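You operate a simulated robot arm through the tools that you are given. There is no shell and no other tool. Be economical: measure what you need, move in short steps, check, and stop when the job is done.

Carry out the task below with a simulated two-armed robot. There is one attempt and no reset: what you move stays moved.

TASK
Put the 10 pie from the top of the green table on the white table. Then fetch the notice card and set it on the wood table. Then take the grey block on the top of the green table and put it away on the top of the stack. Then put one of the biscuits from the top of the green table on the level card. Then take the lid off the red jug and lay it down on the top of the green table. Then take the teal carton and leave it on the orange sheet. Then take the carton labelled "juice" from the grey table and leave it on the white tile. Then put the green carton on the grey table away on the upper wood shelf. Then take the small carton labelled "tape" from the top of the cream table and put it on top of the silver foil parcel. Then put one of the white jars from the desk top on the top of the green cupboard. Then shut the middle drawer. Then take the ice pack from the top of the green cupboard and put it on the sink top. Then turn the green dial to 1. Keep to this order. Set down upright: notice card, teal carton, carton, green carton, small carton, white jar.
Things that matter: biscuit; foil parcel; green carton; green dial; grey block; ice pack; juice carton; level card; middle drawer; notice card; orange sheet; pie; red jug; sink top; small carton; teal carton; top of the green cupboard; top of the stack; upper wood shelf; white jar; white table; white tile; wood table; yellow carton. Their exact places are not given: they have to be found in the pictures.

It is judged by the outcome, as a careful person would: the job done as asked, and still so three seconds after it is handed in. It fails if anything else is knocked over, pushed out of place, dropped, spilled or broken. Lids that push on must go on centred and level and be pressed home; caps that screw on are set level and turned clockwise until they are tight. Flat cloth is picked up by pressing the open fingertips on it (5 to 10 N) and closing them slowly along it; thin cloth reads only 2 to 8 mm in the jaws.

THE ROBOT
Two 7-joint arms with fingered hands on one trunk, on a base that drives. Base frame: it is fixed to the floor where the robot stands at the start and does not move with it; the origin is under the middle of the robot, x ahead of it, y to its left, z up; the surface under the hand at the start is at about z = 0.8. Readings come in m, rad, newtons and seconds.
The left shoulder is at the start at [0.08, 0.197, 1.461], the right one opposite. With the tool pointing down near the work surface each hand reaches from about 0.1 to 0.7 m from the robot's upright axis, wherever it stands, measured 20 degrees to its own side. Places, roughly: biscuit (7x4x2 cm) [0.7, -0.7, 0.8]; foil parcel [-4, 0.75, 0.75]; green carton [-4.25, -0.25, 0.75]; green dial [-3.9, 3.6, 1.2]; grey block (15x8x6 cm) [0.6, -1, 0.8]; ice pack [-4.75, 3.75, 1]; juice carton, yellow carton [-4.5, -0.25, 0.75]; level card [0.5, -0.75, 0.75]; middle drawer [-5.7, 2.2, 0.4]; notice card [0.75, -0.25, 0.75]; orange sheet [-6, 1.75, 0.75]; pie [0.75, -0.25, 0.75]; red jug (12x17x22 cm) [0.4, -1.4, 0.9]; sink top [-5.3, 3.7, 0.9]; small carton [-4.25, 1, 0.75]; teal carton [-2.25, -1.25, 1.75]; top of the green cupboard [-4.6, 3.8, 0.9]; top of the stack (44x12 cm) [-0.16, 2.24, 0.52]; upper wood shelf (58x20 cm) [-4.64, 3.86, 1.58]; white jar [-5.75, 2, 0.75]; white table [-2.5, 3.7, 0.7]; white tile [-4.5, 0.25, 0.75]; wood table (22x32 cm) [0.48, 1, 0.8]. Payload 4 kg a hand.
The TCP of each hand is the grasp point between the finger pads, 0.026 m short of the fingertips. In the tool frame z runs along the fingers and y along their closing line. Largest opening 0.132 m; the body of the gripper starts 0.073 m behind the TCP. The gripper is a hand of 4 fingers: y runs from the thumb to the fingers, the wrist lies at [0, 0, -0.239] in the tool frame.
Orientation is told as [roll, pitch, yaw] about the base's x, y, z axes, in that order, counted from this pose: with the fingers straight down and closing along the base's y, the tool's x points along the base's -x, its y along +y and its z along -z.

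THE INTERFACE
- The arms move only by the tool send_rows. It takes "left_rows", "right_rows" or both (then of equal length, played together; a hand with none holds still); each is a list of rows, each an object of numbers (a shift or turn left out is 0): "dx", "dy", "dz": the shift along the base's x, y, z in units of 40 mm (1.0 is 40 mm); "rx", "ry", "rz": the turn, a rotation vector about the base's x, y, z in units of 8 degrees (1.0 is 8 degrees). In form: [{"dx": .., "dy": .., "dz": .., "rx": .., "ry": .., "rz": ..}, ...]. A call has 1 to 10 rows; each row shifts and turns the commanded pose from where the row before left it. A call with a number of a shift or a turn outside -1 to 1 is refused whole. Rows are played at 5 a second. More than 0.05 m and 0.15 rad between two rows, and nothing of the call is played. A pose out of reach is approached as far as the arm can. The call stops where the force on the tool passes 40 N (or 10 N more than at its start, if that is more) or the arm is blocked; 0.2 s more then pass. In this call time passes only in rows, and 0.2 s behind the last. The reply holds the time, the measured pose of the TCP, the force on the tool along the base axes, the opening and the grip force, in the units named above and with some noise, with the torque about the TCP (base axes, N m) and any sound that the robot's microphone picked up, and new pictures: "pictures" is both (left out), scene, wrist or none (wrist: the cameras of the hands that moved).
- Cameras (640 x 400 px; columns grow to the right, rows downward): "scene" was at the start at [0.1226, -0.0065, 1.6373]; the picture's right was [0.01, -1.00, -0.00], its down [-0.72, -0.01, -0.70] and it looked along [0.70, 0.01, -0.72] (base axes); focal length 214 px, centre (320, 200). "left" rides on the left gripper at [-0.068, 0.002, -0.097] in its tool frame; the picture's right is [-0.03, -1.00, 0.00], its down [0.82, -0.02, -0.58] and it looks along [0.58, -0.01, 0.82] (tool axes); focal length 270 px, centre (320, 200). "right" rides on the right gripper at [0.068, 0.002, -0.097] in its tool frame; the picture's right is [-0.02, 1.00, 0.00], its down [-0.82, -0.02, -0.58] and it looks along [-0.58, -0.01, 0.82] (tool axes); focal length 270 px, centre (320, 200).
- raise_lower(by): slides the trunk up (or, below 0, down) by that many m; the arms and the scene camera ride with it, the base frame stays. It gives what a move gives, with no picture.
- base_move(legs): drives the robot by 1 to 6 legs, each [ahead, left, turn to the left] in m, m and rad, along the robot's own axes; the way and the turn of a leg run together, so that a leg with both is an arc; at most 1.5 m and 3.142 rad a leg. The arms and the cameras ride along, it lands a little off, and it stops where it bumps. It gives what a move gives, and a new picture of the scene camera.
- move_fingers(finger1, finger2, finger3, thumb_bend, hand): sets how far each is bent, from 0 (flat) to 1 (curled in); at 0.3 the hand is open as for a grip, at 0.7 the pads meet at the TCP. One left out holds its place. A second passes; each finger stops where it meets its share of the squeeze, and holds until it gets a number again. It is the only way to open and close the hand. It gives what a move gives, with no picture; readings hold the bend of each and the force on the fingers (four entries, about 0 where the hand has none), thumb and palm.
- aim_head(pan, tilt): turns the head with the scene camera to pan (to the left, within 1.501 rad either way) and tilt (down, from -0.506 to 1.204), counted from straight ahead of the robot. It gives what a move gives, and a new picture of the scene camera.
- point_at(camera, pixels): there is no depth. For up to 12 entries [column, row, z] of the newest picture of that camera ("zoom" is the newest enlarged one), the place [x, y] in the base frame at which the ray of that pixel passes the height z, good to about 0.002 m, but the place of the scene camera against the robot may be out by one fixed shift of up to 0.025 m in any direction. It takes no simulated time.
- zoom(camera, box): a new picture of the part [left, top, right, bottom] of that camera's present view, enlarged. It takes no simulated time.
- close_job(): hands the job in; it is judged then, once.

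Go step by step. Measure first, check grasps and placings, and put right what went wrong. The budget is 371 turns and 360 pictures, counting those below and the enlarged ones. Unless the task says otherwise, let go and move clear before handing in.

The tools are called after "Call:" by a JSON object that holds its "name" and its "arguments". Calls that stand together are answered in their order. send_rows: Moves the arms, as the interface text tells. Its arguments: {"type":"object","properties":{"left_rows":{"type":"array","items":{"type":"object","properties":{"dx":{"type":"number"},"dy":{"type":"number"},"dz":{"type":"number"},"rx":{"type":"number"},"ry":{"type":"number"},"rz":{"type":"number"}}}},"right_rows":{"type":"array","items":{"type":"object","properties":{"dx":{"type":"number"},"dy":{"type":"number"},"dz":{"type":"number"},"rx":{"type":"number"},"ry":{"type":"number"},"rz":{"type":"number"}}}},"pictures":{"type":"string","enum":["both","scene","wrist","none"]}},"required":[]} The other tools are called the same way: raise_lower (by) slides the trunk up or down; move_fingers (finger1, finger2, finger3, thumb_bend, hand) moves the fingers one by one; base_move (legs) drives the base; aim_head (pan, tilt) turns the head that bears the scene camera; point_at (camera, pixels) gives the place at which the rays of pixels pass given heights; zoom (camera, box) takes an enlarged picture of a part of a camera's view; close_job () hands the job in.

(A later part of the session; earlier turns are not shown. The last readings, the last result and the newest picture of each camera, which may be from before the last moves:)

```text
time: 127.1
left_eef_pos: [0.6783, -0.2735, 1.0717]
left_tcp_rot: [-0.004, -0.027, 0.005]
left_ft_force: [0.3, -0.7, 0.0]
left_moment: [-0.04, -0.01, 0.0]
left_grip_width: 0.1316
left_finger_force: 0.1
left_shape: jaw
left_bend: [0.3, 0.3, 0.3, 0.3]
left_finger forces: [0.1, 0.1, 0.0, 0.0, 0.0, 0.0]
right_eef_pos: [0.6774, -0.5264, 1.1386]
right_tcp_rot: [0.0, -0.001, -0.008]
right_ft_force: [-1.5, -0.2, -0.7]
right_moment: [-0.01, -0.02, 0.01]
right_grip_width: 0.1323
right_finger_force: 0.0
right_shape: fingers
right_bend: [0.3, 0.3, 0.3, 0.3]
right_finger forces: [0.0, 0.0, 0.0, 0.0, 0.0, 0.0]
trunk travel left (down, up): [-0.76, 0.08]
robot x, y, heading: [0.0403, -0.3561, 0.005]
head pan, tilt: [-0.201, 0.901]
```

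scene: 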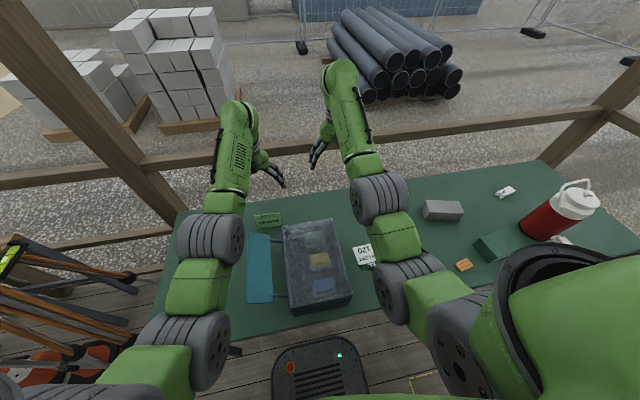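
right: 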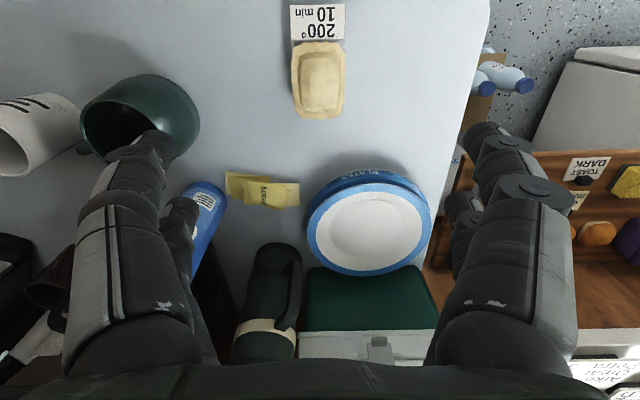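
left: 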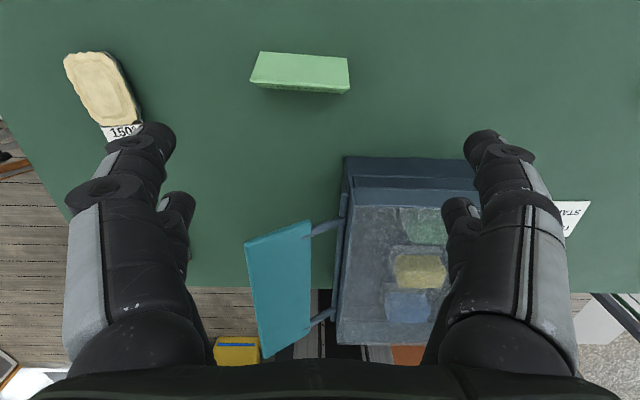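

Call:
{"name": "point_at", "arguments": {"camera": "left", "pixels": [[258, 52, 0.8], [347, 57, 0.8], [250, 84, 0.86], [350, 92, 0.86], [250, 84, 0.84], [350, 92, 0.84]]}}

Call:
{"name": "zoom", "arguments": {"camera": "scene", "box": [230, 195, 310, 245]}}

Call:
{"name": "zoom", "arguments": {"camera": "left", "box": [220, 30, 380, 130]}}

Call:
{"name": "point_at", "arguments": {"camera": "scene", "pixels": [[253, 214, 0.86], [279, 211, 0.86], [253, 228, 0.8], [281, 225, 0.8]]}}

```text
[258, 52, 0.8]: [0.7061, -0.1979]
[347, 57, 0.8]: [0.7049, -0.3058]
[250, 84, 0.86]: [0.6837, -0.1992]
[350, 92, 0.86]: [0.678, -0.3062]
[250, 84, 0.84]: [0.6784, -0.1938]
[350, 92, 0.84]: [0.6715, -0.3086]
```

```text
8.00 times, centred on (270, 220) of scene
```

zoom: 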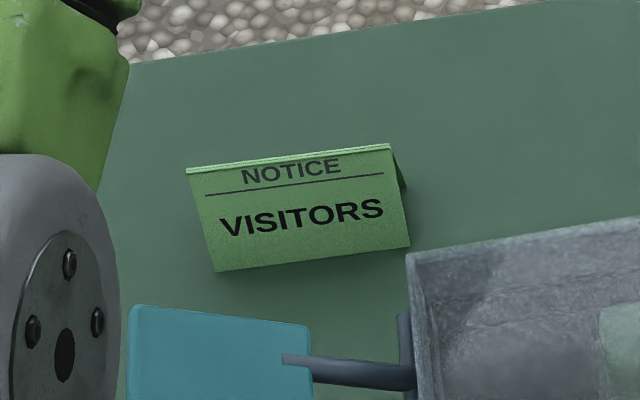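

```text
4.00 times, centred on (300, 80) of left
```

zoom: 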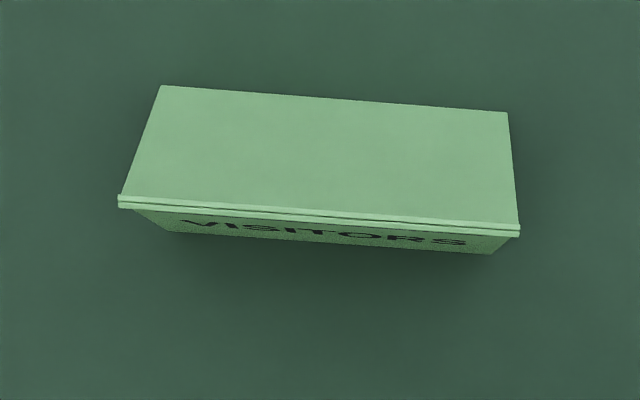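

```text
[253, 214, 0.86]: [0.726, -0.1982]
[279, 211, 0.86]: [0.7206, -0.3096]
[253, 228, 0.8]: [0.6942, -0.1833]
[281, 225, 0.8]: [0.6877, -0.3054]
```

The card's ridge is z≈0.86, centre (0.681,-0.2525), 107 mm long along y, so I'll grip its ends. I align with a slight yaw and go down to 0.90 first.

Call:
{"name": "send_rows", "arguments": {"left_rows": [{"dx": 0.07, "dy": 0.52, "rz": -0.38, "ry": 0.2}, {"dz": -1}, {"dz": -1}, {"dz": -1}, {"dz": -1}], "pictures": "wrist"}}

```text
time: 128.3
left_eef_pos: [0.6792, -0.2497, 0.9121]
left_tcp_rot: [-0.003, 0.003, -0.048]
left_ft_force: [1.0, -0.1, -0.6]
left_moment: [-0.02, -0.01, 0.0]
left_grip_width: 0.132
left_finger_force: 0.0
left_shape: jaw
left_bend: [0.3, 0.3, 0.3, 0.3]
left_finger forces: [0.1, 0.0, 0.1, 0.0, 0.0, 0.1]
right_eef_pos: [0.6778, -0.5249, 1.1386]
right_tcp_rot: [0.0, -0.001, -0.009]
right_ft_force: [0.1, 0.0, -0.3]
right_moment: [0.03, 0.01, 0.02]
right_grip_width: 0.1325
right_finger_force: 0.0
right_shape: fingers
right_bend: [0.3, 0.3, 0.3, 0.3]
right_finger forces: [0.0, 0.0, 0.0, 0.0, 0.0, 0.0]
trunk travel left (down, up): [-0.76, 0.08]
robot x, y, heading: [0.0421, -0.3584, 0.008]
head pan, tilt: [-0.201, 0.901]
```

left: 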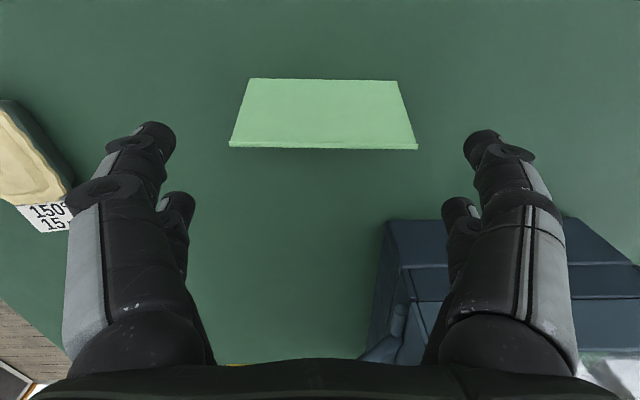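

Centred (ridge at columns 230–418, row 146). Down 77 mm and close.

Call:
{"name": "send_rows", "arguments": {"left_rows": [{"dx": 0.08, "dy": -0.05, "dz": -1}, {"dz": -0.93}], "pictures": "wrist"}}

Call:
{"name": "move_fingers", "arguments": {"hand": "left", "finger1": 0.42, "finger2": 0.42, "finger3": 0.42, "thumb_bend": 0.42}}

```text
time: 128.9
left_eef_pos: [0.6832, -0.254, 0.8338]
left_tcp_rot: [-0.005, 0.002, -0.048]
left_ft_force: [-0.6, -0.3, -1.0]
left_moment: [-0.05, 0.07, -0.01]
left_grip_width: 0.132
left_finger_force: 0.0
left_shape: jaw
left_bend: [0.3, 0.3, 0.3, 0.3]
left_finger forces: [0.1, 0.1, 0.0, 0.0, 0.1, 0.0]
right_eef_pos: [0.6785, -0.5247, 1.1389]
right_tcp_rot: [0.002, 0.003, -0.009]
right_ft_force: [-0.1, 0.6, 0.1]
right_moment: [0.02, 0.04, 0.0]
right_grip_width: 0.1326
right_finger_force: 0.1
right_shape: fingers
right_bend: [0.3, 0.3, 0.3, 0.3]
right_finger forces: [0.0, 0.0, 0.1, 0.0, 0.0, 0.0]
trunk travel left (down, up): [-0.76, 0.08]
robot x, y, heading: [0.0434, -0.3596, 0.006]
head pan, tilt: [-0.201, 0.901]
```

left: 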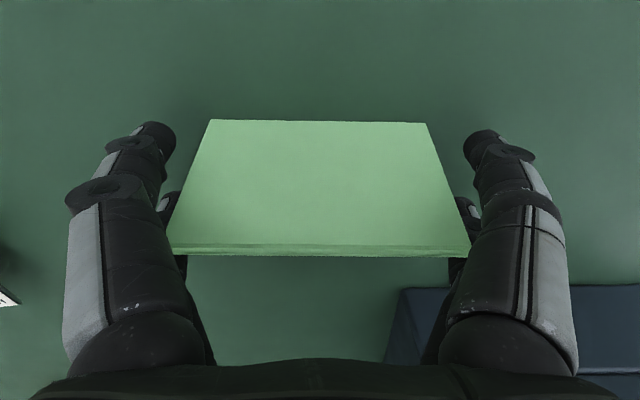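

```text
time: 129.9
left_eef_pos: [0.681, -0.2542, 0.8354]
left_tcp_rot: [-0.006, 0.0, -0.048]
left_ft_force: [0.6, -0.1, 0.1]
left_moment: [0.01, 0.01, 0.02]
left_grip_width: 0.1034
left_finger_force: 5.0
left_shape: fingers
left_bend: [0.39, 0.39, 0.4, 0.4]
left_finger forces: [2.9, 1.8, 1.3, 0.1, 3.5, 0.0]
right_eef_pos: [0.6771, -0.5241, 1.1401]
right_tcp_rot: [0.0, 0.0, -0.009]
right_ft_force: [0.2, 0.8, 0.1]
right_moment: [0.01, -0.02, -0.03]
right_grip_width: 0.1323
right_finger_force: 0.1
right_shape: fingers
right_bend: [0.3, 0.3, 0.3, 0.3]
right_finger forces: [0.1, 0.1, 0.0, 0.0, 0.1, 0.0]
trunk travel left (down, up): [-0.76, 0.08]
robot x, y, heading: [0.0435, -0.3615, 0.006]
head pan, tilt: [-0.201, 0.901]
```

Gripped at 103 mm with 5 N. I lift and check.

Call:
{"name": "send_rows", "arguments": {"left_rows": [{"dz": 0.5}, {"dz": 1}, {"dz": 1}, {"dz": 1}, {"dz": 1}, {"dz": 1}, {"dz": 1}], "pictures": "wrist"}}

```text
time: 131.5
left_eef_pos: [0.6838, -0.2538, 1.0939]
left_tcp_rot: [-0.006, 0.003, -0.049]
left_ft_force: [-0.5, -0.7, 0.3]
left_moment: [0.03, 0.01, 0.03]
left_grip_width: 0.1034
left_finger_force: 4.4
left_shape: fingers
left_bend: [0.39, 0.39, 0.4, 0.4]
left_finger forces: [2.8, 1.9, 1.2, 0.1, 3.3, 0.0]
right_eef_pos: [0.6774, -0.525, 1.1391]
right_tcp_rot: [0.0, 0.001, -0.008]
right_ft_force: [-0.4, 0.4, 0.0]
right_moment: [0.02, 0.01, 0.01]
right_grip_width: 0.1324
right_finger_force: 0.1
right_shape: fingers
right_bend: [0.3, 0.3, 0.3, 0.3]
right_finger forces: [0.1, 0.0, 0.0, 0.0, 0.1, 0.0]
trunk travel left (down, up): [-0.76, 0.08]
robot x, y, heading: [0.0435, -0.3588, 0.012]
head pan, tilt: [-0.201, 0.901]
```

left: 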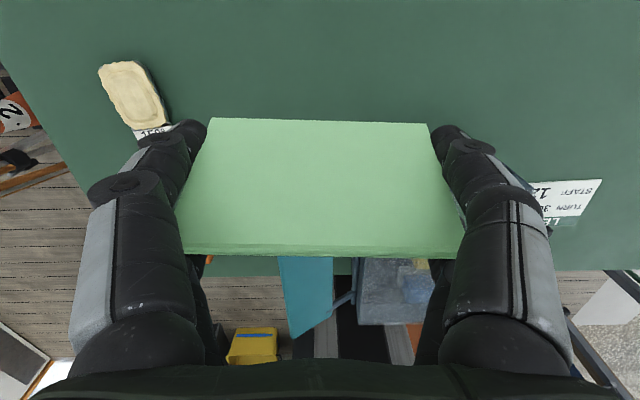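

Card held securely. I back away and go left to the wood table to look.

Call:
{"name": "base_move", "arguments": {"legs": [[-0.65, 0, -0.01], [0, 1.35, 0]]}}

Call:
{"name": "aim_head", "arguments": {"pan": 0, "tilt": 0.7}}

```text
time: 141.3
left_eef_pos: [0.0158, 1.0842, 1.094]
left_tcp_rot: [-0.004, -0.001, -0.023]
left_ft_force: [0.2, 0.0, -0.6]
left_moment: [-0.01, -0.01, 0.01]
left_grip_width: 0.1033
left_finger_force: 4.9
left_shape: fingers
left_bend: [0.39, 0.39, 0.4, 0.4]
left_finger forces: [2.7, 1.7, 1.2, 0.0, 3.3, 0.0]
right_eef_pos: [0.0169, 0.8145, 1.1404]
right_tcp_rot: [0.0, 0.0, 0.018]
right_ft_force: [0.6, -0.1, 0.0]
right_moment: [0.01, 0.03, 0.0]
right_grip_width: 0.1324
right_finger_force: 0.0
right_shape: fingers
right_bend: [0.3, 0.3, 0.3, 0.3]
right_finger forces: [0.0, 0.0, 0.1, 0.1, 0.0, 0.0]
trunk travel left (down, up): [-0.76, 0.08]
robot x, y, heading: [-0.6225, 0.9646, 0.036]
head pan, tilt: [-0.201, 0.901]
```

scene: 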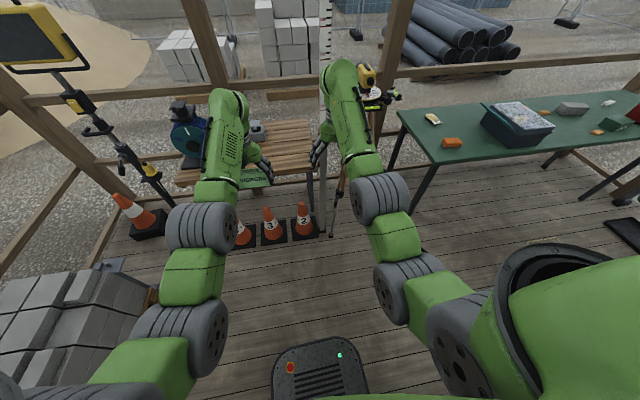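

```text
time: 142.1
left_eef_pos: [0.0169, 1.0853, 1.094]
left_tcp_rot: [-0.005, 0.001, -0.024]
left_ft_force: [0.1, -0.5, 1.2]
left_moment: [0.01, 0.0, -0.02]
left_grip_width: 0.1033
left_finger_force: 4.8
left_shape: fingers
left_bend: [0.39, 0.39, 0.4, 0.4]
left_finger forces: [2.8, 1.7, 1.1, 0.1, 3.3, 0.0]
right_eef_pos: [0.0163, 0.8146, 1.1395]
right_tcp_rot: [0.0, 0.001, 0.017]
right_ft_force: [0.2, 0.0, -0.3]
right_moment: [-0.03, -0.01, 0.03]
right_grip_width: 0.1325
right_finger_force: 0.1
right_shape: fingers
right_bend: [0.3, 0.3, 0.3, 0.3]
right_finger forces: [0.1, 0.0, 0.0, 0.0, 0.0, 0.0]
trunk travel left (down, up): [-0.76, 0.08]
robot x, y, heading: [-0.6243, 0.9643, 0.032]
head pan, tilt: [0.0, 0.7]
```

scene: 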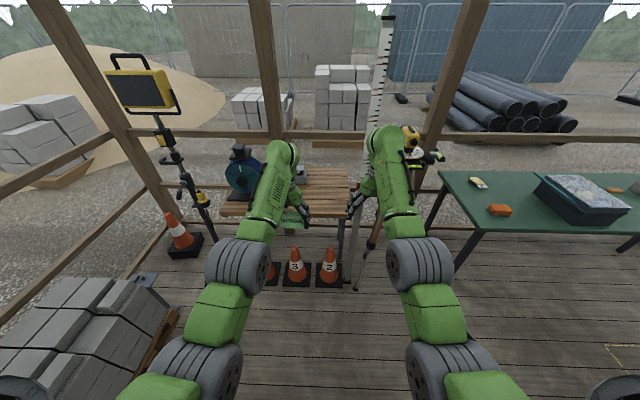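

Call:
{"name": "zoom", "arguments": {"camera": "scene", "box": [200, 130, 440, 290]}}

Call:
{"name": "point_at", "arguments": {"camera": "scene", "pixels": [[347, 210, 0.8], [350, 172, 0.8], [222, 208, 0.8], [248, 190, 0.8], [310, 195, 0.8], [300, 180, 0.8], [330, 285, 0.0], [265, 285, 0], [352, 290, 0], [358, 225, 0.8]]}}

```text
2.50 times, centred on (320, 210) of scene
```

zoom: 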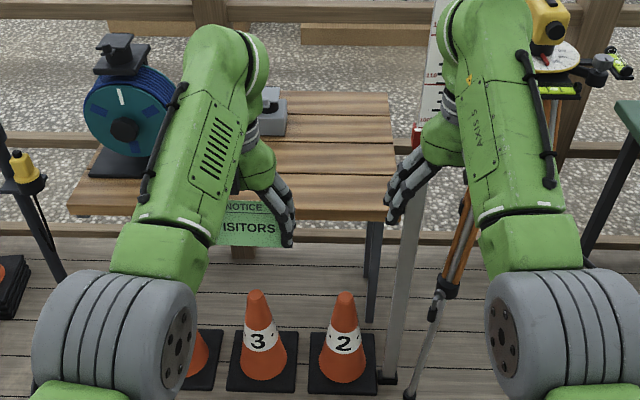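

```text
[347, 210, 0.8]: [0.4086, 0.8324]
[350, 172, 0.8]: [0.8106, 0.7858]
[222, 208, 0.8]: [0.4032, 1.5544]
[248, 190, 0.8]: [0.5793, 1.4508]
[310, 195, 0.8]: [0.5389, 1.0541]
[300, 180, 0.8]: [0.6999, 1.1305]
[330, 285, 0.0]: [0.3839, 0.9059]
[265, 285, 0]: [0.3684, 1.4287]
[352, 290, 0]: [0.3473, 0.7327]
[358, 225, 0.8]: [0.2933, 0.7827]
```

Free board area at about (0.50,1.0); the levelling staff stands near (0.35,0.74), so I tuck the right hand back first.

Call:
{"name": "send_rows", "arguments": {"right_rows": [{"dx": -0.95, "dy": -0.5}, {"dx": -0.95, "dy": -0.5}, {"dx": -0.95, "dy": -0.5}, {"dx": -0.95, "dy": -0.5}, {"dx": -0.95, "dy": -0.5}, {"dx": -0.95, "dy": -0.5}, {"dx": -0.95, "dy": -0.5}, {"dx": -0.8, "dy": -0.5}], "pictures": "none"}}

Call:
{"name": "base_move", "arguments": {"legs": [[0.45, 0, -0.034]]}}

Call:
{"name": "aim_head", "arguments": {"pan": -0.2, "tilt": 0.9}}

```text
time: 143.9
left_eef_pos: [0.0153, 1.0845, 1.0949]
left_tcp_rot: [-0.003, -0.001, -0.023]
left_ft_force: [0.0, -0.4, -0.2]
left_moment: [0.01, -0.03, -0.01]
left_grip_width: 0.1034
left_finger_force: 4.6
left_shape: fingers
left_bend: [0.39, 0.39, 0.4, 0.4]
left_finger forces: [2.8, 1.8, 1.2, 0.1, 3.3, 0.0]
right_eef_pos: [-0.1884, 0.6397, 1.0429]
right_tcp_rot: [0.001, -0.003, 0.018]
right_ft_force: [0.0, -0.1, 0.5]
right_moment: [0.0, -0.03, -0.01]
right_grip_width: 0.1325
right_finger_force: 0.0
right_shape: fingers
right_bend: [0.3, 0.3, 0.3, 0.3]
right_finger forces: [0.1, 0.0, 0.0, 0.0, 0.0, 0.0]
right hand out of reach, approached as far as the arm can: row 3, 4, 5, 6, 7, 8
trunk travel left (down, up): [-0.76, 0.08]
robot x, y, heading: [-0.6208, 0.9616, 0.029]
head pan, tilt: [0.0, 0.7]
```

```text
time: 146.6
left_eef_pos: [0.4768, 1.0583, 1.097]
left_tcp_rot: [-0.007, -0.001, -0.069]
left_ft_force: [0.0, 0.6, -0.3]
left_moment: [0.03, -0.03, 0.01]
left_grip_width: 0.1033
left_finger_force: 4.7
left_shape: fingers
left_bend: [0.39, 0.39, 0.4, 0.4]
left_finger forces: [2.8, 1.8, 1.1, 0.0, 3.3, 0.1]
right_eef_pos: [0.2517, 0.6233, 1.0432]
right_tcp_rot: [0.001, -0.004, -0.03]
right_ft_force: [0.1, -0.3, -0.5]
right_moment: [-0.01, -0.04, 0.0]
right_grip_width: 0.1324
right_finger_force: 0.0
right_shape: fingers
right_bend: [0.3, 0.3, 0.3, 0.3]
right_finger forces: [0.0, 0.1, 0.1, 0.1, 0.0, 0.0]
trunk travel left (down, up): [-0.76, 0.08]
robot x, y, heading: [-0.1674, 0.9684, -0.016]
head pan, tilt: [0.0, 0.7]
```

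scene: 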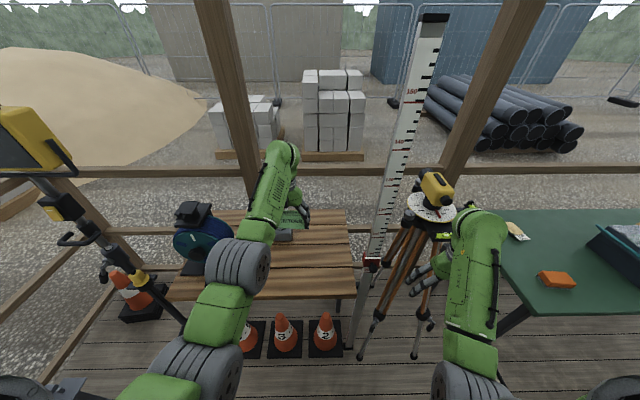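

```text
time: 147.4
left_eef_pos: [0.4775, 1.059, 1.0942]
left_tcp_rot: [-0.004, -0.001, -0.069]
left_ft_force: [-0.5, -0.7, -0.1]
left_moment: [0.01, 0.0, 0.02]
left_grip_width: 0.1036
left_finger_force: 4.1
left_shape: fingers
left_bend: [0.39, 0.39, 0.4, 0.4]
left_finger forces: [2.8, 1.8, 1.2, 0.1, 3.4, 0.0]
right_eef_pos: [0.2528, 0.623, 1.0425]
right_tcp_rot: [-0.001, -0.001, -0.03]
right_ft_force: [-0.2, -0.4, 0.1]
right_moment: [0.01, 0.01, -0.03]
right_grip_width: 0.1324
right_finger_force: 0.0
right_shape: fingers
right_bend: [0.3, 0.3, 0.3, 0.3]
right_finger forces: [0.0, 0.0, 0.1, 0.1, 0.1, 0.1]
trunk travel left (down, up): [-0.76, 0.08]
robot x, y, heading: [-0.1683, 0.9658, -0.014]
head pan, tilt: [-0.201, 0.901]
```

scene: 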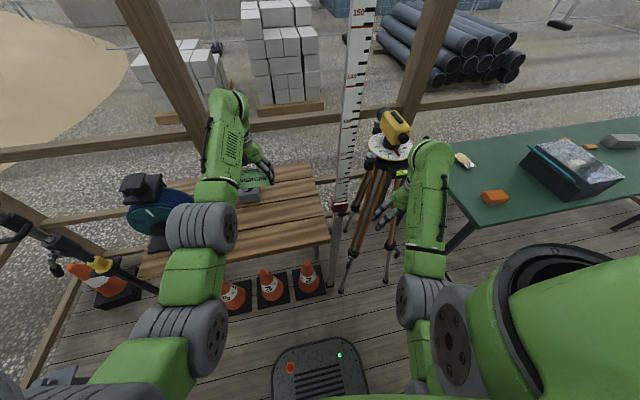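

Call:
{"name": "point_at", "arguments": {"camera": "scene", "pixels": [[330, 238, 0.8], [313, 167, 0.8], [141, 277, 0.8], [250, 195, 0.8], [236, 202, 0.8], [290, 215, 0.8]]}}

Call:
{"name": "send_rows", "arguments": {"left_rows": [{"dy": -0.5}], "pictures": "wrist"}}

```text
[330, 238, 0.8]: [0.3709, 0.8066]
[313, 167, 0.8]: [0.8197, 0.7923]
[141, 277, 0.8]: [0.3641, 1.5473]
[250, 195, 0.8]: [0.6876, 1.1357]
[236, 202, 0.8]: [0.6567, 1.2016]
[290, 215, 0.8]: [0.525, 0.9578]
```

```text
time: 147.8
left_eef_pos: [0.4787, 1.0384, 1.094]
left_tcp_rot: [-0.004, 0.0, -0.07]
left_ft_force: [0.1, 0.1, 0.4]
left_moment: [0.01, -0.02, -0.02]
left_grip_width: 0.1032
left_finger_force: 4.9
left_shape: fingers
left_bend: [0.39, 0.39, 0.4, 0.4]
left_finger forces: [2.8, 1.7, 1.2, 0.1, 3.3, 0.0]
right_eef_pos: [0.2537, 0.6225, 1.0416]
right_tcp_rot: [0.0, -0.001, -0.03]
right_ft_force: [-0.7, -0.3, 0.2]
right_moment: [-0.01, 0.03, -0.04]
right_grip_width: 0.1324
right_finger_force: 0.1
right_shape: fingers
right_bend: [0.3, 0.3, 0.3, 0.3]
right_finger forces: [0.1, 0.0, 0.1, 0.0, 0.0, 0.0]
trunk travel left (down, up): [-0.76, 0.08]
robot x, y, heading: [-0.1673, 0.9673, -0.015]
head pan, tilt: [-0.201, 0.901]
```

left: 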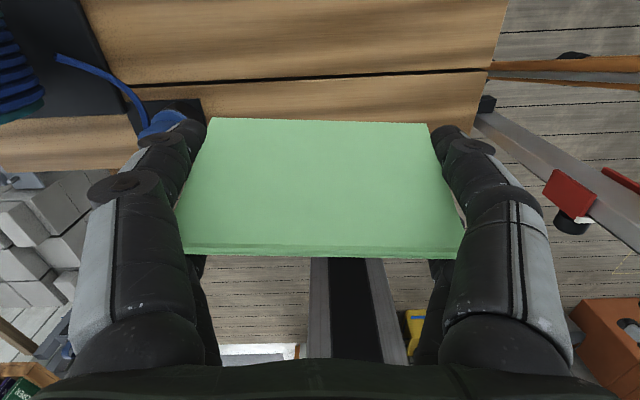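

Call:
{"name": "point_at", "arguments": {"camera": "left", "pixels": [[200, 100, 0.8], [485, 70, 0.8], [505, 5, 0.8], [470, 133, 0.8], [60, 175, 0.8], [100, 90, 0.8]]}}

```text
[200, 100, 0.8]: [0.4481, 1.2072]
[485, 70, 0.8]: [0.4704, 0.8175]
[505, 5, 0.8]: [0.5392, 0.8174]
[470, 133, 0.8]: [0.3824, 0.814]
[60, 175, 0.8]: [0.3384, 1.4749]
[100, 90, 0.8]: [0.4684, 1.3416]
```

Target (0.50,1.00) is clear. Descend to near the board and feel.

Call:
{"name": "send_rows", "arguments": {"left_rows": [{"dx": 0.5, "dy": -0.95, "dz": -0.5}, {"dz": -1}, {"dz": -1}, {"dz": -1}, {"dz": -1}, {"dz": -1}]}}

```text
time: 149.2
left_eef_pos: [0.496, 1.0017, 0.8788]
left_tcp_rot: [-0.004, -0.002, -0.068]
left_ft_force: [1.8, 0.2, -0.4]
left_moment: [0.01, 0.02, 0.01]
left_grip_width: 0.1032
left_finger_force: 4.4
left_shape: fingers
left_bend: [0.39, 0.39, 0.4, 0.4]
left_finger forces: [2.7, 1.8, 1.2, 0.0, 3.3, 0.0]
left hand out of reach, approached as far as the arm can: row 6
right_eef_pos: [0.2557, 0.6237, 1.0422]
right_tcp_rot: [0.0, -0.003, -0.03]
right_ft_force: [-0.4, -0.2, 1.0]
right_moment: [-0.01, -0.01, 0.0]
right_grip_width: 0.1325
right_finger_force: 0.0
right_shape: fingers
right_bend: [0.3, 0.3, 0.3, 0.3]
right_finger forces: [0.0, 0.1, 0.1, 0.0, 0.0, 0.0]
trunk travel left (down, up): [-0.76, 0.08]
robot x, y, heading: [-0.1669, 0.9662, -0.022]
head pan, tilt: [-0.201, 0.901]
```

scene: 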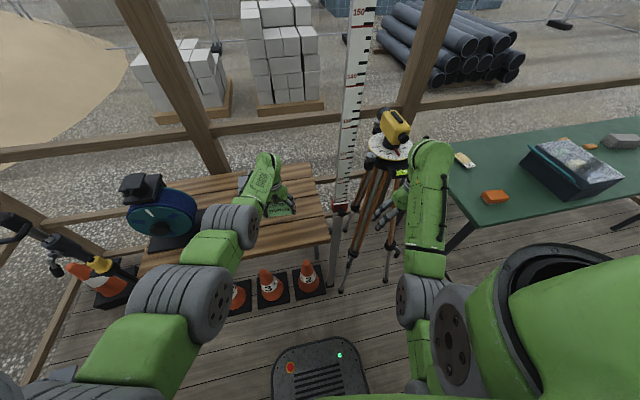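
left: 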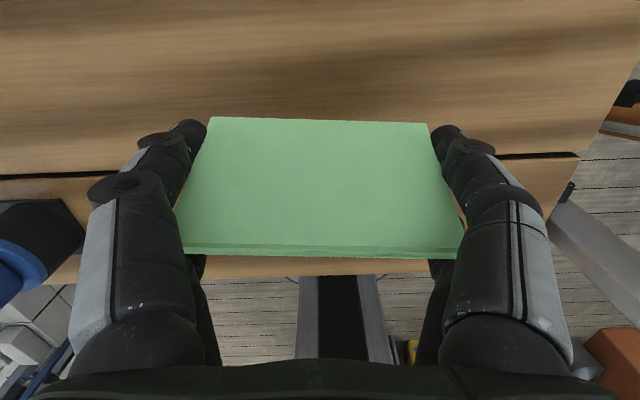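

Call:
{"name": "raise_lower", "arguments": {"by": -0.035}}

Call:
{"name": "send_rows", "arguments": {"left_rows": [{"dz": -0.15}, {"dz": -0.15}], "pictures": "scene"}}

```text
time: 149.9
left_eef_pos: [0.4937, 1.0017, 0.8433]
left_tcp_rot: [-0.003, -0.001, -0.069]
left_ft_force: [0.2, -0.5, 0.2]
left_moment: [0.01, -0.02, 0.0]
left_grip_width: 0.1032
left_finger_force: 4.4
left_shape: fingers
left_bend: [0.39, 0.39, 0.4, 0.4]
left_finger forces: [2.6, 1.9, 1.3, 0.1, 3.1, 0.0]
right_eef_pos: [0.254, 0.6235, 1.0077]
right_tcp_rot: [-0.001, -0.001, -0.03]
right_ft_force: [-0.2, 0.4, 1.0]
right_moment: [0.04, -0.01, 0.0]
right_grip_width: 0.1323
right_finger_force: 0.1
right_shape: fingers
right_bend: [0.3, 0.3, 0.3, 0.3]
right_finger forces: [0.0, 0.1, 0.0, 0.0, 0.0, 0.1]
trunk travel left (down, up): [-0.725, 0.115]
robot x, y, heading: [-0.1663, 0.9685, -0.013]
head pan, tilt: [-0.201, 0.901]
```

```text
time: 150.6
left_eef_pos: [0.4935, 1.0036, 0.8333]
left_tcp_rot: [-0.005, -0.002, -0.069]
left_ft_force: [2.0, -0.3, 4.1]
left_moment: [0.07, 0.0, -0.04]
left_grip_width: 0.1032
left_finger_force: 5.4
left_shape: fingers
left_bend: [0.39, 0.39, 0.4, 0.4]
left_finger forces: [3.7, 2.1, 1.4, 0.0, 3.6, 0.1]
right_eef_pos: [0.2521, 0.6229, 1.0092]
right_tcp_rot: [0.001, -0.005, -0.029]
right_ft_force: [-0.2, 0.1, 0.1]
right_moment: [0.02, -0.01, 0.01]
right_grip_width: 0.1325
right_finger_force: 0.1
right_shape: fingers
right_bend: [0.3, 0.3, 0.3, 0.3]
right_finger forces: [0.0, 0.0, 0.1, 0.0, 0.0, 0.0]
trunk travel left (down, up): [-0.725, 0.115]
robot x, y, heading: [-0.1648, 0.965, -0.012]
head pan, tilt: [-0.201, 0.901]
```

scene: 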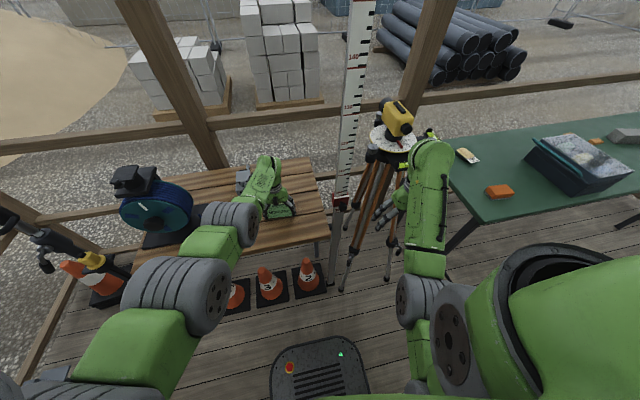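

Contact (4 N) at TCP 0.833, as expected for the 0.80 surface. I open and rise.

Call:
{"name": "move_fingers", "arguments": {"hand": "left", "finger1": 0.3, "finger2": 0.3, "finger3": 0.3, "thumb_bend": 0.3}}

Call:
{"name": "send_rows", "arguments": {"left_rows": [{"dz": 0.5}, {"dz": 1}, {"dz": 1}, {"dz": 1}, {"dz": 1}, {"dz": 1}, {"dz": 1}], "pictures": "both"}}

Call:
{"name": "raise_lower", "arguments": {"by": 0.035}}

```text
time: 151.6
left_eef_pos: [0.4937, 1.0032, 0.832]
left_tcp_rot: [-0.005, 0.001, -0.068]
left_ft_force: [-0.3, 0.2, -0.6]
left_moment: [0.02, 0.06, 0.01]
left_grip_width: 0.1326
left_finger_force: 0.1
left_shape: fingers
left_bend: [0.3, 0.3, 0.3, 0.3]
left_finger forces: [0.0, 0.0, 0.1, 0.1, 0.1, 0.0]
right_eef_pos: [0.2541, 0.6228, 1.0064]
right_tcp_rot: [0.0, -0.001, -0.03]
right_ft_force: [-0.5, -0.3, 0.1]
right_moment: [0.0, -0.02, 0.04]
right_grip_width: 0.1324
right_finger_force: 0.1
right_shape: fingers
right_bend: [0.3, 0.3, 0.3, 0.3]
right_finger forces: [0.0, 0.1, 0.0, 0.0, 0.0, 0.1]
trunk travel left (down, up): [-0.725, 0.115]
robot x, y, heading: [-0.1661, 0.9657, -0.018]
head pan, tilt: [-0.201, 0.901]
```

```text
time: 153.2
left_eef_pos: [0.4922, 1.0022, 1.0917]
left_tcp_rot: [-0.004, 0.0, -0.068]
left_ft_force: [-0.6, 0.3, -0.6]
left_moment: [0.02, -0.03, 0.0]
left_grip_width: 0.1325
left_finger_force: 0.0
left_shape: fingers
left_bend: [0.3, 0.3, 0.3, 0.3]
left_finger forces: [0.0, 0.1, 0.0, 0.0, 0.1, 0.1]
right_eef_pos: [0.2535, 0.6228, 1.007]
right_tcp_rot: [0.0, -0.003, -0.031]
right_ft_force: [0.7, 0.4, 0.6]
right_moment: [-0.02, 0.02, -0.04]
right_grip_width: 0.1327
right_finger_force: 0.0
right_shape: fingers
right_bend: [0.3, 0.3, 0.3, 0.3]
right_finger forces: [0.1, 0.0, 0.0, 0.0, 0.1, 0.1]
trunk travel left (down, up): [-0.725, 0.115]
robot x, y, heading: [-0.1674, 0.9638, -0.018]
head pan, tilt: [-0.201, 0.901]
```

scene: 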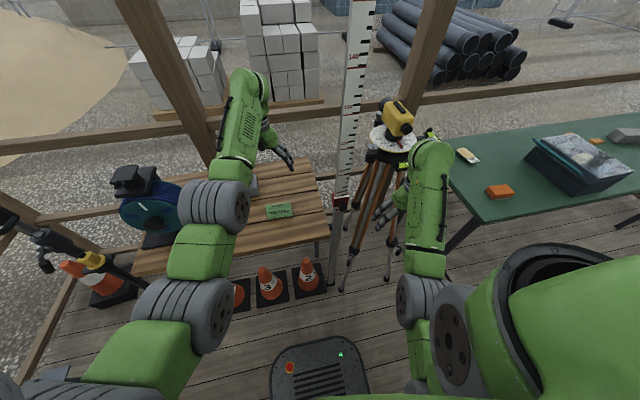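
left: 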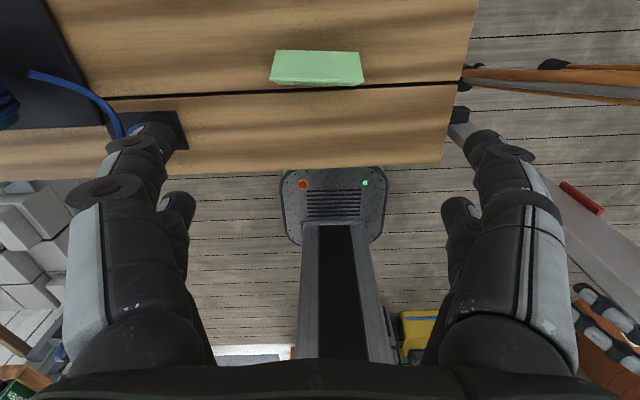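

```text
time: 153.9
left_eef_pos: [0.4924, 1.0017, 1.1264]
left_tcp_rot: [-0.006, 0.001, -0.069]
left_ft_force: [-0.9, -0.3, 1.0]
left_moment: [0.02, 0.02, -0.01]
left_grip_width: 0.1325
left_finger_force: 0.2
left_shape: fingers
left_bend: [0.3, 0.3, 0.3, 0.3]
left_finger forces: [0.0, 0.0, 0.0, 0.1, 0.1, 0.0]
right_eef_pos: [0.2524, 0.6226, 1.043]
right_tcp_rot: [-0.001, -0.002, -0.029]
right_ft_force: [-0.3, 0.5, 0.4]
right_moment: [0.03, 0.05, 0.01]
right_grip_width: 0.1325
right_finger_force: 0.0
right_shape: fingers
right_bend: [0.3, 0.3, 0.3, 0.3]
right_finger forces: [0.0, 0.0, 0.0, 0.1, 0.0, 0.0]
trunk travel left (down, up): [-0.76, 0.08]
robot x, y, heading: [-0.1717, 0.9674, -0.015]
head pan, tilt: [-0.201, 0.901]
```

The card stands upright at (0.5,1.0). Now back off and go to the right end of the green table for the grey block.

Call:
{"name": "base_move", "arguments": {"legs": [[-0.5, 0, 0.015], [0, -1.4, 0], [0, -0.4, 0]]}}

Call:
{"name": "send_rows", "arguments": {"right_rows": [{"dx": 1, "dy": 0.5, "dz": 0.4}, {"dx": 1, "dy": 0.5, "dz": 0.4}, {"dx": 1, "dy": 0.5, "dz": 0.4}, {"dx": 1, "dz": 0.4}, {"dx": 1}], "pictures": "none"}}

Call:
{"name": "aim_head", "arguments": {"pan": -0.2, "tilt": 0.7}}

```text
time: 165.7
left_eef_pos: [-0.0259, -0.8226, 1.1265]
left_tcp_rot: [-0.007, 0.001, -0.069]
left_ft_force: [0.0, -0.6, -0.6]
left_moment: [0.03, 0.0, 0.02]
left_grip_width: 0.1323
left_finger_force: 0.1
left_shape: fingers
left_bend: [0.3, 0.3, 0.3, 0.3]
left_finger forces: [0.0, 0.1, 0.0, 0.0, 0.1, 0.0]
right_eef_pos: [-0.2653, -1.2006, 1.0432]
right_tcp_rot: [-0.001, -0.003, -0.03]
right_ft_force: [0.8, 0.1, -0.8]
right_moment: [0.0, 0.02, 0.02]
right_grip_width: 0.1327
right_finger_force: 0.1
right_shape: fingers
right_bend: [0.3, 0.3, 0.3, 0.3]
right_finger forces: [0.0, 0.0, 0.1, 0.1, 0.0, 0.1]
trunk travel left (down, up): [-0.76, 0.08]
robot x, y, heading: [-0.6881, -0.8644, -0.017]
head pan, tilt: [-0.201, 0.901]
```

scene: 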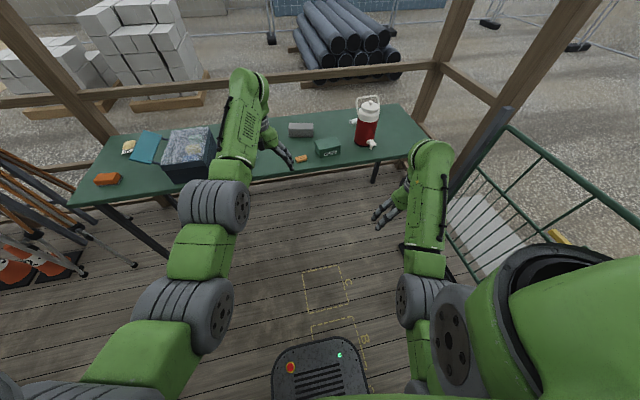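

```text
time: 166.9
left_eef_pos: [-0.0242, -0.8248, 1.1258]
left_tcp_rot: [-0.006, 0.005, -0.07]
left_ft_force: [0.3, -0.1, -0.4]
left_moment: [0.01, 0.06, -0.01]
left_grip_width: 0.1329
left_finger_force: 0.1
left_shape: fingers
left_bend: [0.3, 0.3, 0.3, 0.3]
left_finger forces: [0.0, 0.1, 0.1, 0.0, 0.0, 0.1]
right_eef_pos: [-0.0633, -1.1447, 1.1051]
right_tcp_rot: [-0.002, 0.002, -0.032]
right_ft_force: [-0.9, 0.3, -0.6]
right_moment: [0.03, 0.01, -0.03]
right_grip_width: 0.1326
right_finger_force: 0.1
right_shape: fingers
right_bend: [0.3, 0.3, 0.3, 0.3]
right_finger forces: [0.1, 0.0, 0.0, 0.0, 0.0, 0.1]
trunk travel left (down, up): [-0.76, 0.08]
robot x, y, heading: [-0.686, -0.858, -0.018]
head pan, tilt: [-0.201, 0.901]
```

```text
time: 167.6
left_eef_pos: [-0.0249, -0.8248, 1.1259]
left_tcp_rot: [-0.005, 0.001, -0.069]
left_ft_force: [-0.1, 0.4, -0.4]
left_moment: [0.04, 0.02, 0.01]
left_grip_width: 0.1325
left_finger_force: 0.1
left_shape: fingers
left_bend: [0.3, 0.3, 0.3, 0.3]
left_finger forces: [0.0, 0.0, 0.1, 0.0, 0.0, 0.0]
right_eef_pos: [-0.0649, -1.1447, 1.1058]
right_tcp_rot: [0.001, 0.0, -0.03]
right_ft_force: [-0.7, 1.1, -0.1]
right_moment: [-0.04, 0.03, -0.03]
right_grip_width: 0.1325
right_finger_force: 0.1
right_shape: fingers
right_bend: [0.3, 0.3, 0.3, 0.3]
right_finger forces: [0.1, 0.0, 0.0, 0.1, 0.1, 0.0]
trunk travel left (down, up): [-0.76, 0.08]
robot x, y, heading: [-0.6841, -0.8614, -0.02]
head pan, tilt: [-0.201, 0.7]
```

scene: 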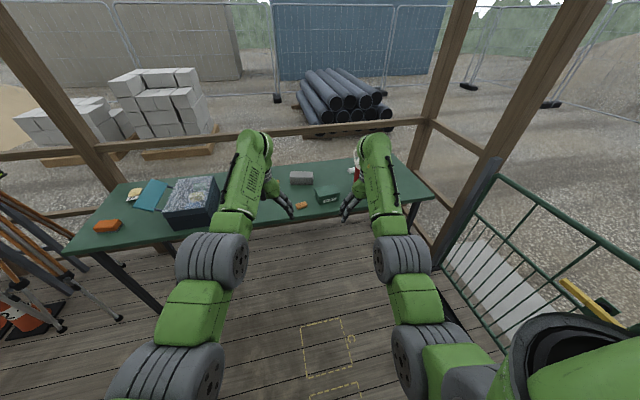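

Call:
{"name": "base_move", "arguments": {"legs": [[0.64, 0.04, 0.018]]}}

Call:
{"name": "send_rows", "arguments": {"right_rows": [{"dz": 0}], "pictures": "wrist"}}

```text
time: 171.2
left_eef_pos: [0.6135, -0.7808, 1.1289]
left_tcp_rot: [-0.005, 0.001, -0.054]
left_ft_force: [0.4, -0.2, 0.6]
left_moment: [-0.02, -0.03, 0.01]
left_grip_width: 0.1327
left_finger_force: 0.0
left_shape: fingers
left_bend: [0.3, 0.3, 0.3, 0.3]
left_finger forces: [0.0, 0.0, 0.1, 0.1, 0.1, 0.0]
right_eef_pos: [0.5799, -1.0998, 1.1067]
right_tcp_rot: [0.002, -0.004, -0.015]
right_ft_force: [0.4, -0.3, -0.2]
right_moment: [0.0, -0.03, 0.01]
right_grip_width: 0.1326
right_finger_force: 0.1
right_shape: fingers
right_bend: [0.3, 0.3, 0.3, 0.3]
right_finger forces: [0.1, 0.1, 0.0, 0.0, 0.0, 0.0]
trunk travel left (down, up): [-0.76, 0.08]
robot x, y, heading: [-0.0449, -0.8274, -0.002]
head pan, tilt: [-0.201, 0.7]
```

scene: 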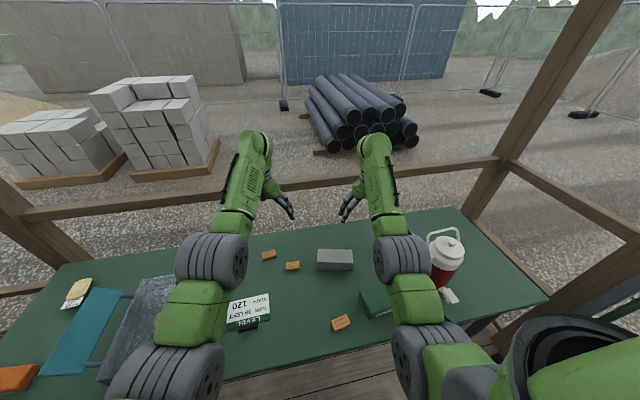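

```text
time: 171.6
left_eef_pos: [0.6155, -0.7812, 1.1254]
left_tcp_rot: [-0.006, 0.004, -0.055]
left_ft_force: [-0.6, -0.5, -0.2]
left_moment: [-0.01, 0.02, 0.02]
left_grip_width: 0.1327
left_finger_force: 0.1
left_shape: fingers
left_bend: [0.3, 0.3, 0.3, 0.3]
left_finger forces: [0.0, 0.0, 0.1, 0.1, 0.0, 0.0]
right_eef_pos: [0.5819, -1.0999, 1.1068]
right_tcp_rot: [0.0, -0.003, -0.014]
right_ft_force: [1.0, 0.1, 0.7]
right_moment: [0.06, 0.01, -0.03]
right_grip_width: 0.1326
right_finger_force: 0.1
right_shape: fingers
right_bend: [0.3, 0.3, 0.3, 0.3]
right_finger forces: [0.1, 0.1, 0.0, 0.0, 0.1, 0.0]
trunk travel left (down, up): [-0.76, 0.08]
robot x, y, heading: [-0.0423, -0.8255, 0.001]
head pan, tilt: [-0.201, 0.7]
```

right: 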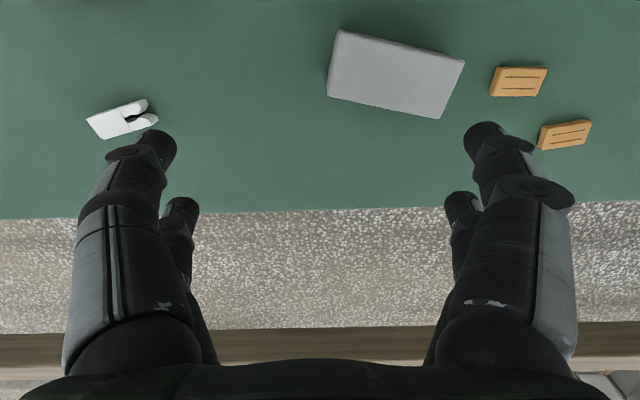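

Call:
{"name": "point_at", "arguments": {"camera": "right", "pixels": [[342, 30, 0.86], [465, 60, 0.86], [443, 118, 0.86], [328, 95, 0.86], [395, 73, 0.86], [518, 82, 0.82], [565, 134, 0.82], [493, 68, 0.82], [546, 70, 0.82], [541, 96, 0.82], [489, 93, 0.82]]}}

```text
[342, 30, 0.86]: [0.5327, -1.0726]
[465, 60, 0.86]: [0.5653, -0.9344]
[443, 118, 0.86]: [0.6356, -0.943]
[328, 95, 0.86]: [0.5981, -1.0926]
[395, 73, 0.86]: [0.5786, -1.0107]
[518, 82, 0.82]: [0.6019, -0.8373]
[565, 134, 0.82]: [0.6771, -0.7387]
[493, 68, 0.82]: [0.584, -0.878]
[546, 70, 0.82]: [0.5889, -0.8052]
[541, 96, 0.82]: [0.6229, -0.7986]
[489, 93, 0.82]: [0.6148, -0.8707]
```

Block centre (0.583,-1.011), long axis at ~76°. I turn the right hand +76° to close across its 8 cm width.

Call:
{"name": "send_rows", "arguments": {"right_rows": [{"rz": 0.97, "dy": 0.3}, {"rz": 0.97, "dy": 0.3}, {"rz": 0.97, "dy": 0.3}, {"rz": 0.97, "dy": 0.3}, {"rz": 0.97, "dy": 0.3}, {"rz": 0.97, "dy": 0.3}, {"rz": 0.97, "dy": 0.3}, {"rz": 0.97}, {"rz": 0.97}, {"rz": 0.91}], "pictures": "wrist"}}

```text
time: 173.8
left_eef_pos: [0.6152, -0.7792, 1.1275]
left_tcp_rot: [-0.005, -0.001, -0.055]
left_ft_force: [-0.2, 1.1, -0.1]
left_moment: [0.0, -0.02, 0.0]
left_grip_width: 0.1326
left_finger_force: 0.1
left_shape: fingers
left_bend: [0.3, 0.3, 0.3, 0.3]
left_finger forces: [0.0, 0.1, 0.0, 0.0, 0.1, 0.0]
right_eef_pos: [0.5801, -1.0163, 1.1066]
right_tcp_rot: [-0.001, -0.002, 1.333]
right_ft_force: [-0.3, 0.0, -0.2]
right_moment: [0.02, 0.01, 0.02]
right_grip_width: 0.1328
right_finger_force: 0.1
right_shape: fingers
right_bend: [0.3, 0.3, 0.3, 0.3]
right_finger forces: [0.0, 0.0, 0.0, 0.1, 0.0, 0.0]
trunk travel left (down, up): [-0.76, 0.08]
robot x, y, heading: [-0.044, -0.8239, 0.003]
head pan, tilt: [-0.201, 0.7]
```

right: 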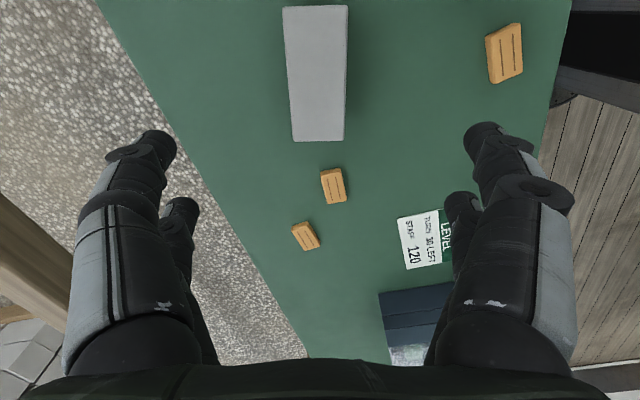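

Call:
{"name": "send_rows", "arguments": {"right_rows": [{"dx": 0.07, "dy": 0.12, "dz": -1}, {"dz": -1}, {"dz": -1}, {"dz": -1}, {"dz": -1}], "pictures": "wrist"}}

Call:
{"name": "point_at", "arguments": {"camera": "right", "pixels": [[320, 100, 0.86]]}}

```text
time: 175.0
left_eef_pos: [0.6162, -0.7798, 1.1266]
left_tcp_rot: [-0.004, 0.003, -0.054]
left_ft_force: [0.5, 1.0, 0.2]
left_moment: [0.0, 0.03, 0.02]
left_grip_width: 0.1326
left_finger_force: 0.1
left_shape: fingers
left_bend: [0.3, 0.3, 0.3, 0.3]
left_finger forces: [0.1, 0.0, 0.0, 0.0, 0.0, 0.0]
right_eef_pos: [0.5857, -1.0118, 0.9063]
right_tcp_rot: [-0.002, -0.004, 1.33]
right_ft_force: [-0.1, -0.4, -0.7]
right_moment: [-0.01, -0.03, 0.0]
right_grip_width: 0.1326
right_finger_force: 0.0
right_shape: fingers
right_bend: [0.3, 0.3, 0.3, 0.3]
right_finger forces: [0.0, 0.0, 0.0, 0.1, 0.1, 0.0]
trunk travel left (down, up): [-0.76, 0.08]
robot x, y, heading: [-0.0441, -0.8261, -0.004]
head pan, tilt: [-0.201, 0.7]
```

right: 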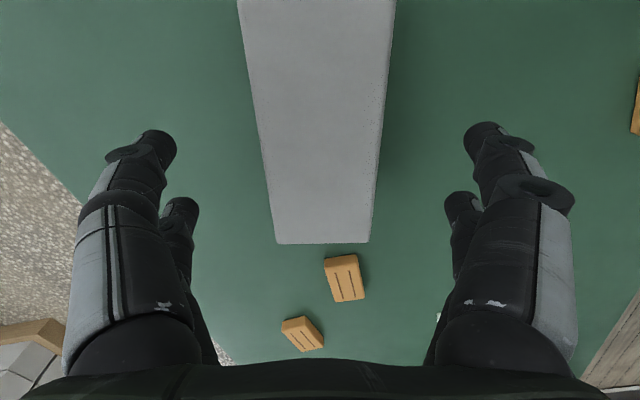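

```text
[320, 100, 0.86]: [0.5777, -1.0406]
```

Call:
{"name": "point_at", "arguments": {"camera": "right", "pixels": [[276, 243, 0.86], [369, 243, 0.86], [322, 243, 0.86]]}}

```text
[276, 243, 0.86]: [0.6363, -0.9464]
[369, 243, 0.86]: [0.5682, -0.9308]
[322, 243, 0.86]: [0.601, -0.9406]
```

TCP is over the block's centre. Down 73 mm and close firmly.

Call:
{"name": "send_rows", "arguments": {"right_rows": [{"dz": -1}, {"dz": -0.85}], "pictures": "none"}}

Call:
{"name": "move_fingers", "arguments": {"hand": "right", "finger1": 0.6, "finger2": 0.6, "finger3": 0.6, "thumb_bend": 0.6}}

Call:
{"name": "send_rows", "arguments": {"right_rows": [{"dz": 0.5}, {"dz": 0.8}], "pictures": "wrist"}}

```text
time: 175.6
left_eef_pos: [0.616, -0.7803, 1.126]
left_tcp_rot: [-0.006, 0.001, -0.055]
left_ft_force: [0.0, -0.8, -0.7]
left_moment: [0.01, 0.03, 0.02]
left_grip_width: 0.1325
left_finger_force: 0.0
left_shape: fingers
left_bend: [0.3, 0.3, 0.3, 0.3]
left_finger forces: [0.0, 0.0, 0.0, 0.1, 0.0, 0.1]
right_eef_pos: [0.585, -1.0118, 0.8303]
right_tcp_rot: [-0.001, -0.003, 1.329]
right_ft_force: [-0.1, 0.2, -0.7]
right_moment: [-0.02, 0.02, 0.04]
right_grip_width: 0.1328
right_finger_force: 0.0
right_shape: fingers
right_bend: [0.3, 0.3, 0.3, 0.3]
right_finger forces: [0.0, 0.0, 0.0, 0.0, 0.0, 0.0]
trunk travel left (down, up): [-0.76, 0.08]
robot x, y, heading: [-0.0448, -0.8274, 0.001]
head pan, tilt: [-0.201, 0.7]
```

```text
time: 176.6
left_eef_pos: [0.6151, -0.779, 1.1276]
left_tcp_rot: [-0.005, 0.0, -0.052]
left_ft_force: [-0.3, 0.6, 0.5]
left_moment: [0.01, 0.01, -0.02]
left_grip_width: 0.1324
left_finger_force: 0.1
left_shape: fingers
left_bend: [0.3, 0.3, 0.3, 0.3]
left_finger forces: [0.0, 0.0, 0.1, 0.0, 0.0, 0.0]
right_eef_pos: [0.5848, -1.0115, 0.8319]
right_tcp_rot: [-0.003, -0.003, 1.332]
right_ft_force: [4.4, -0.2, 12.0]
right_moment: [0.1, 0.3, 0.02]
right_grip_width: 0.0656
right_finger_force: 22.4
right_shape: fingers
right_bend: [0.51, 0.51, 0.5, 0.55]
right_finger forces: [13.3, 12.4, 7.8, 0.0, 11.1, 0.0]
trunk travel left (down, up): [-0.76, 0.08]
robot x, y, heading: [-0.0436, -0.8231, 0.003]
head pan, tilt: [-0.201, 0.7]
```

```text
time: 177.2
left_eef_pos: [0.6154, -0.7796, 1.1266]
left_tcp_rot: [-0.005, 0.0, -0.056]
left_ft_force: [0.4, -0.1, 0.0]
left_moment: [0.0, -0.04, 0.01]
left_grip_width: 0.1327
left_finger_force: 0.0
left_shape: fingers
left_bend: [0.3, 0.3, 0.3, 0.3]
left_finger forces: [0.0, 0.0, 0.1, 0.1, 0.0, 0.0]
right_eef_pos: [0.5822, -1.0113, 0.882]
right_tcp_rot: [0.006, -0.002, 1.33]
right_ft_force: [-0.4, -0.1, -10.8]
right_moment: [0.01, -0.08, 0.02]
right_grip_width: 0.0659
right_finger_force: 15.1
right_shape: fingers
right_bend: [0.49, 0.49, 0.51, 0.55]
right_finger forces: [7.6, 7.6, 5.7, 0.0, 9.1, 0.1]
trunk travel left (down, up): [-0.76, 0.08]
robot x, y, heading: [-0.0461, -0.824, -0.006]
head pan, tilt: [-0.201, 0.7]
```

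right: 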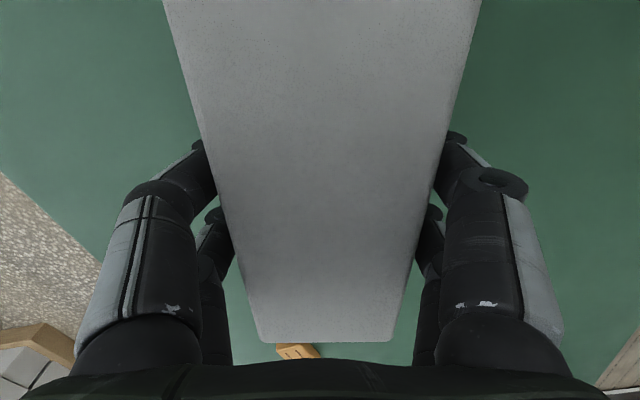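

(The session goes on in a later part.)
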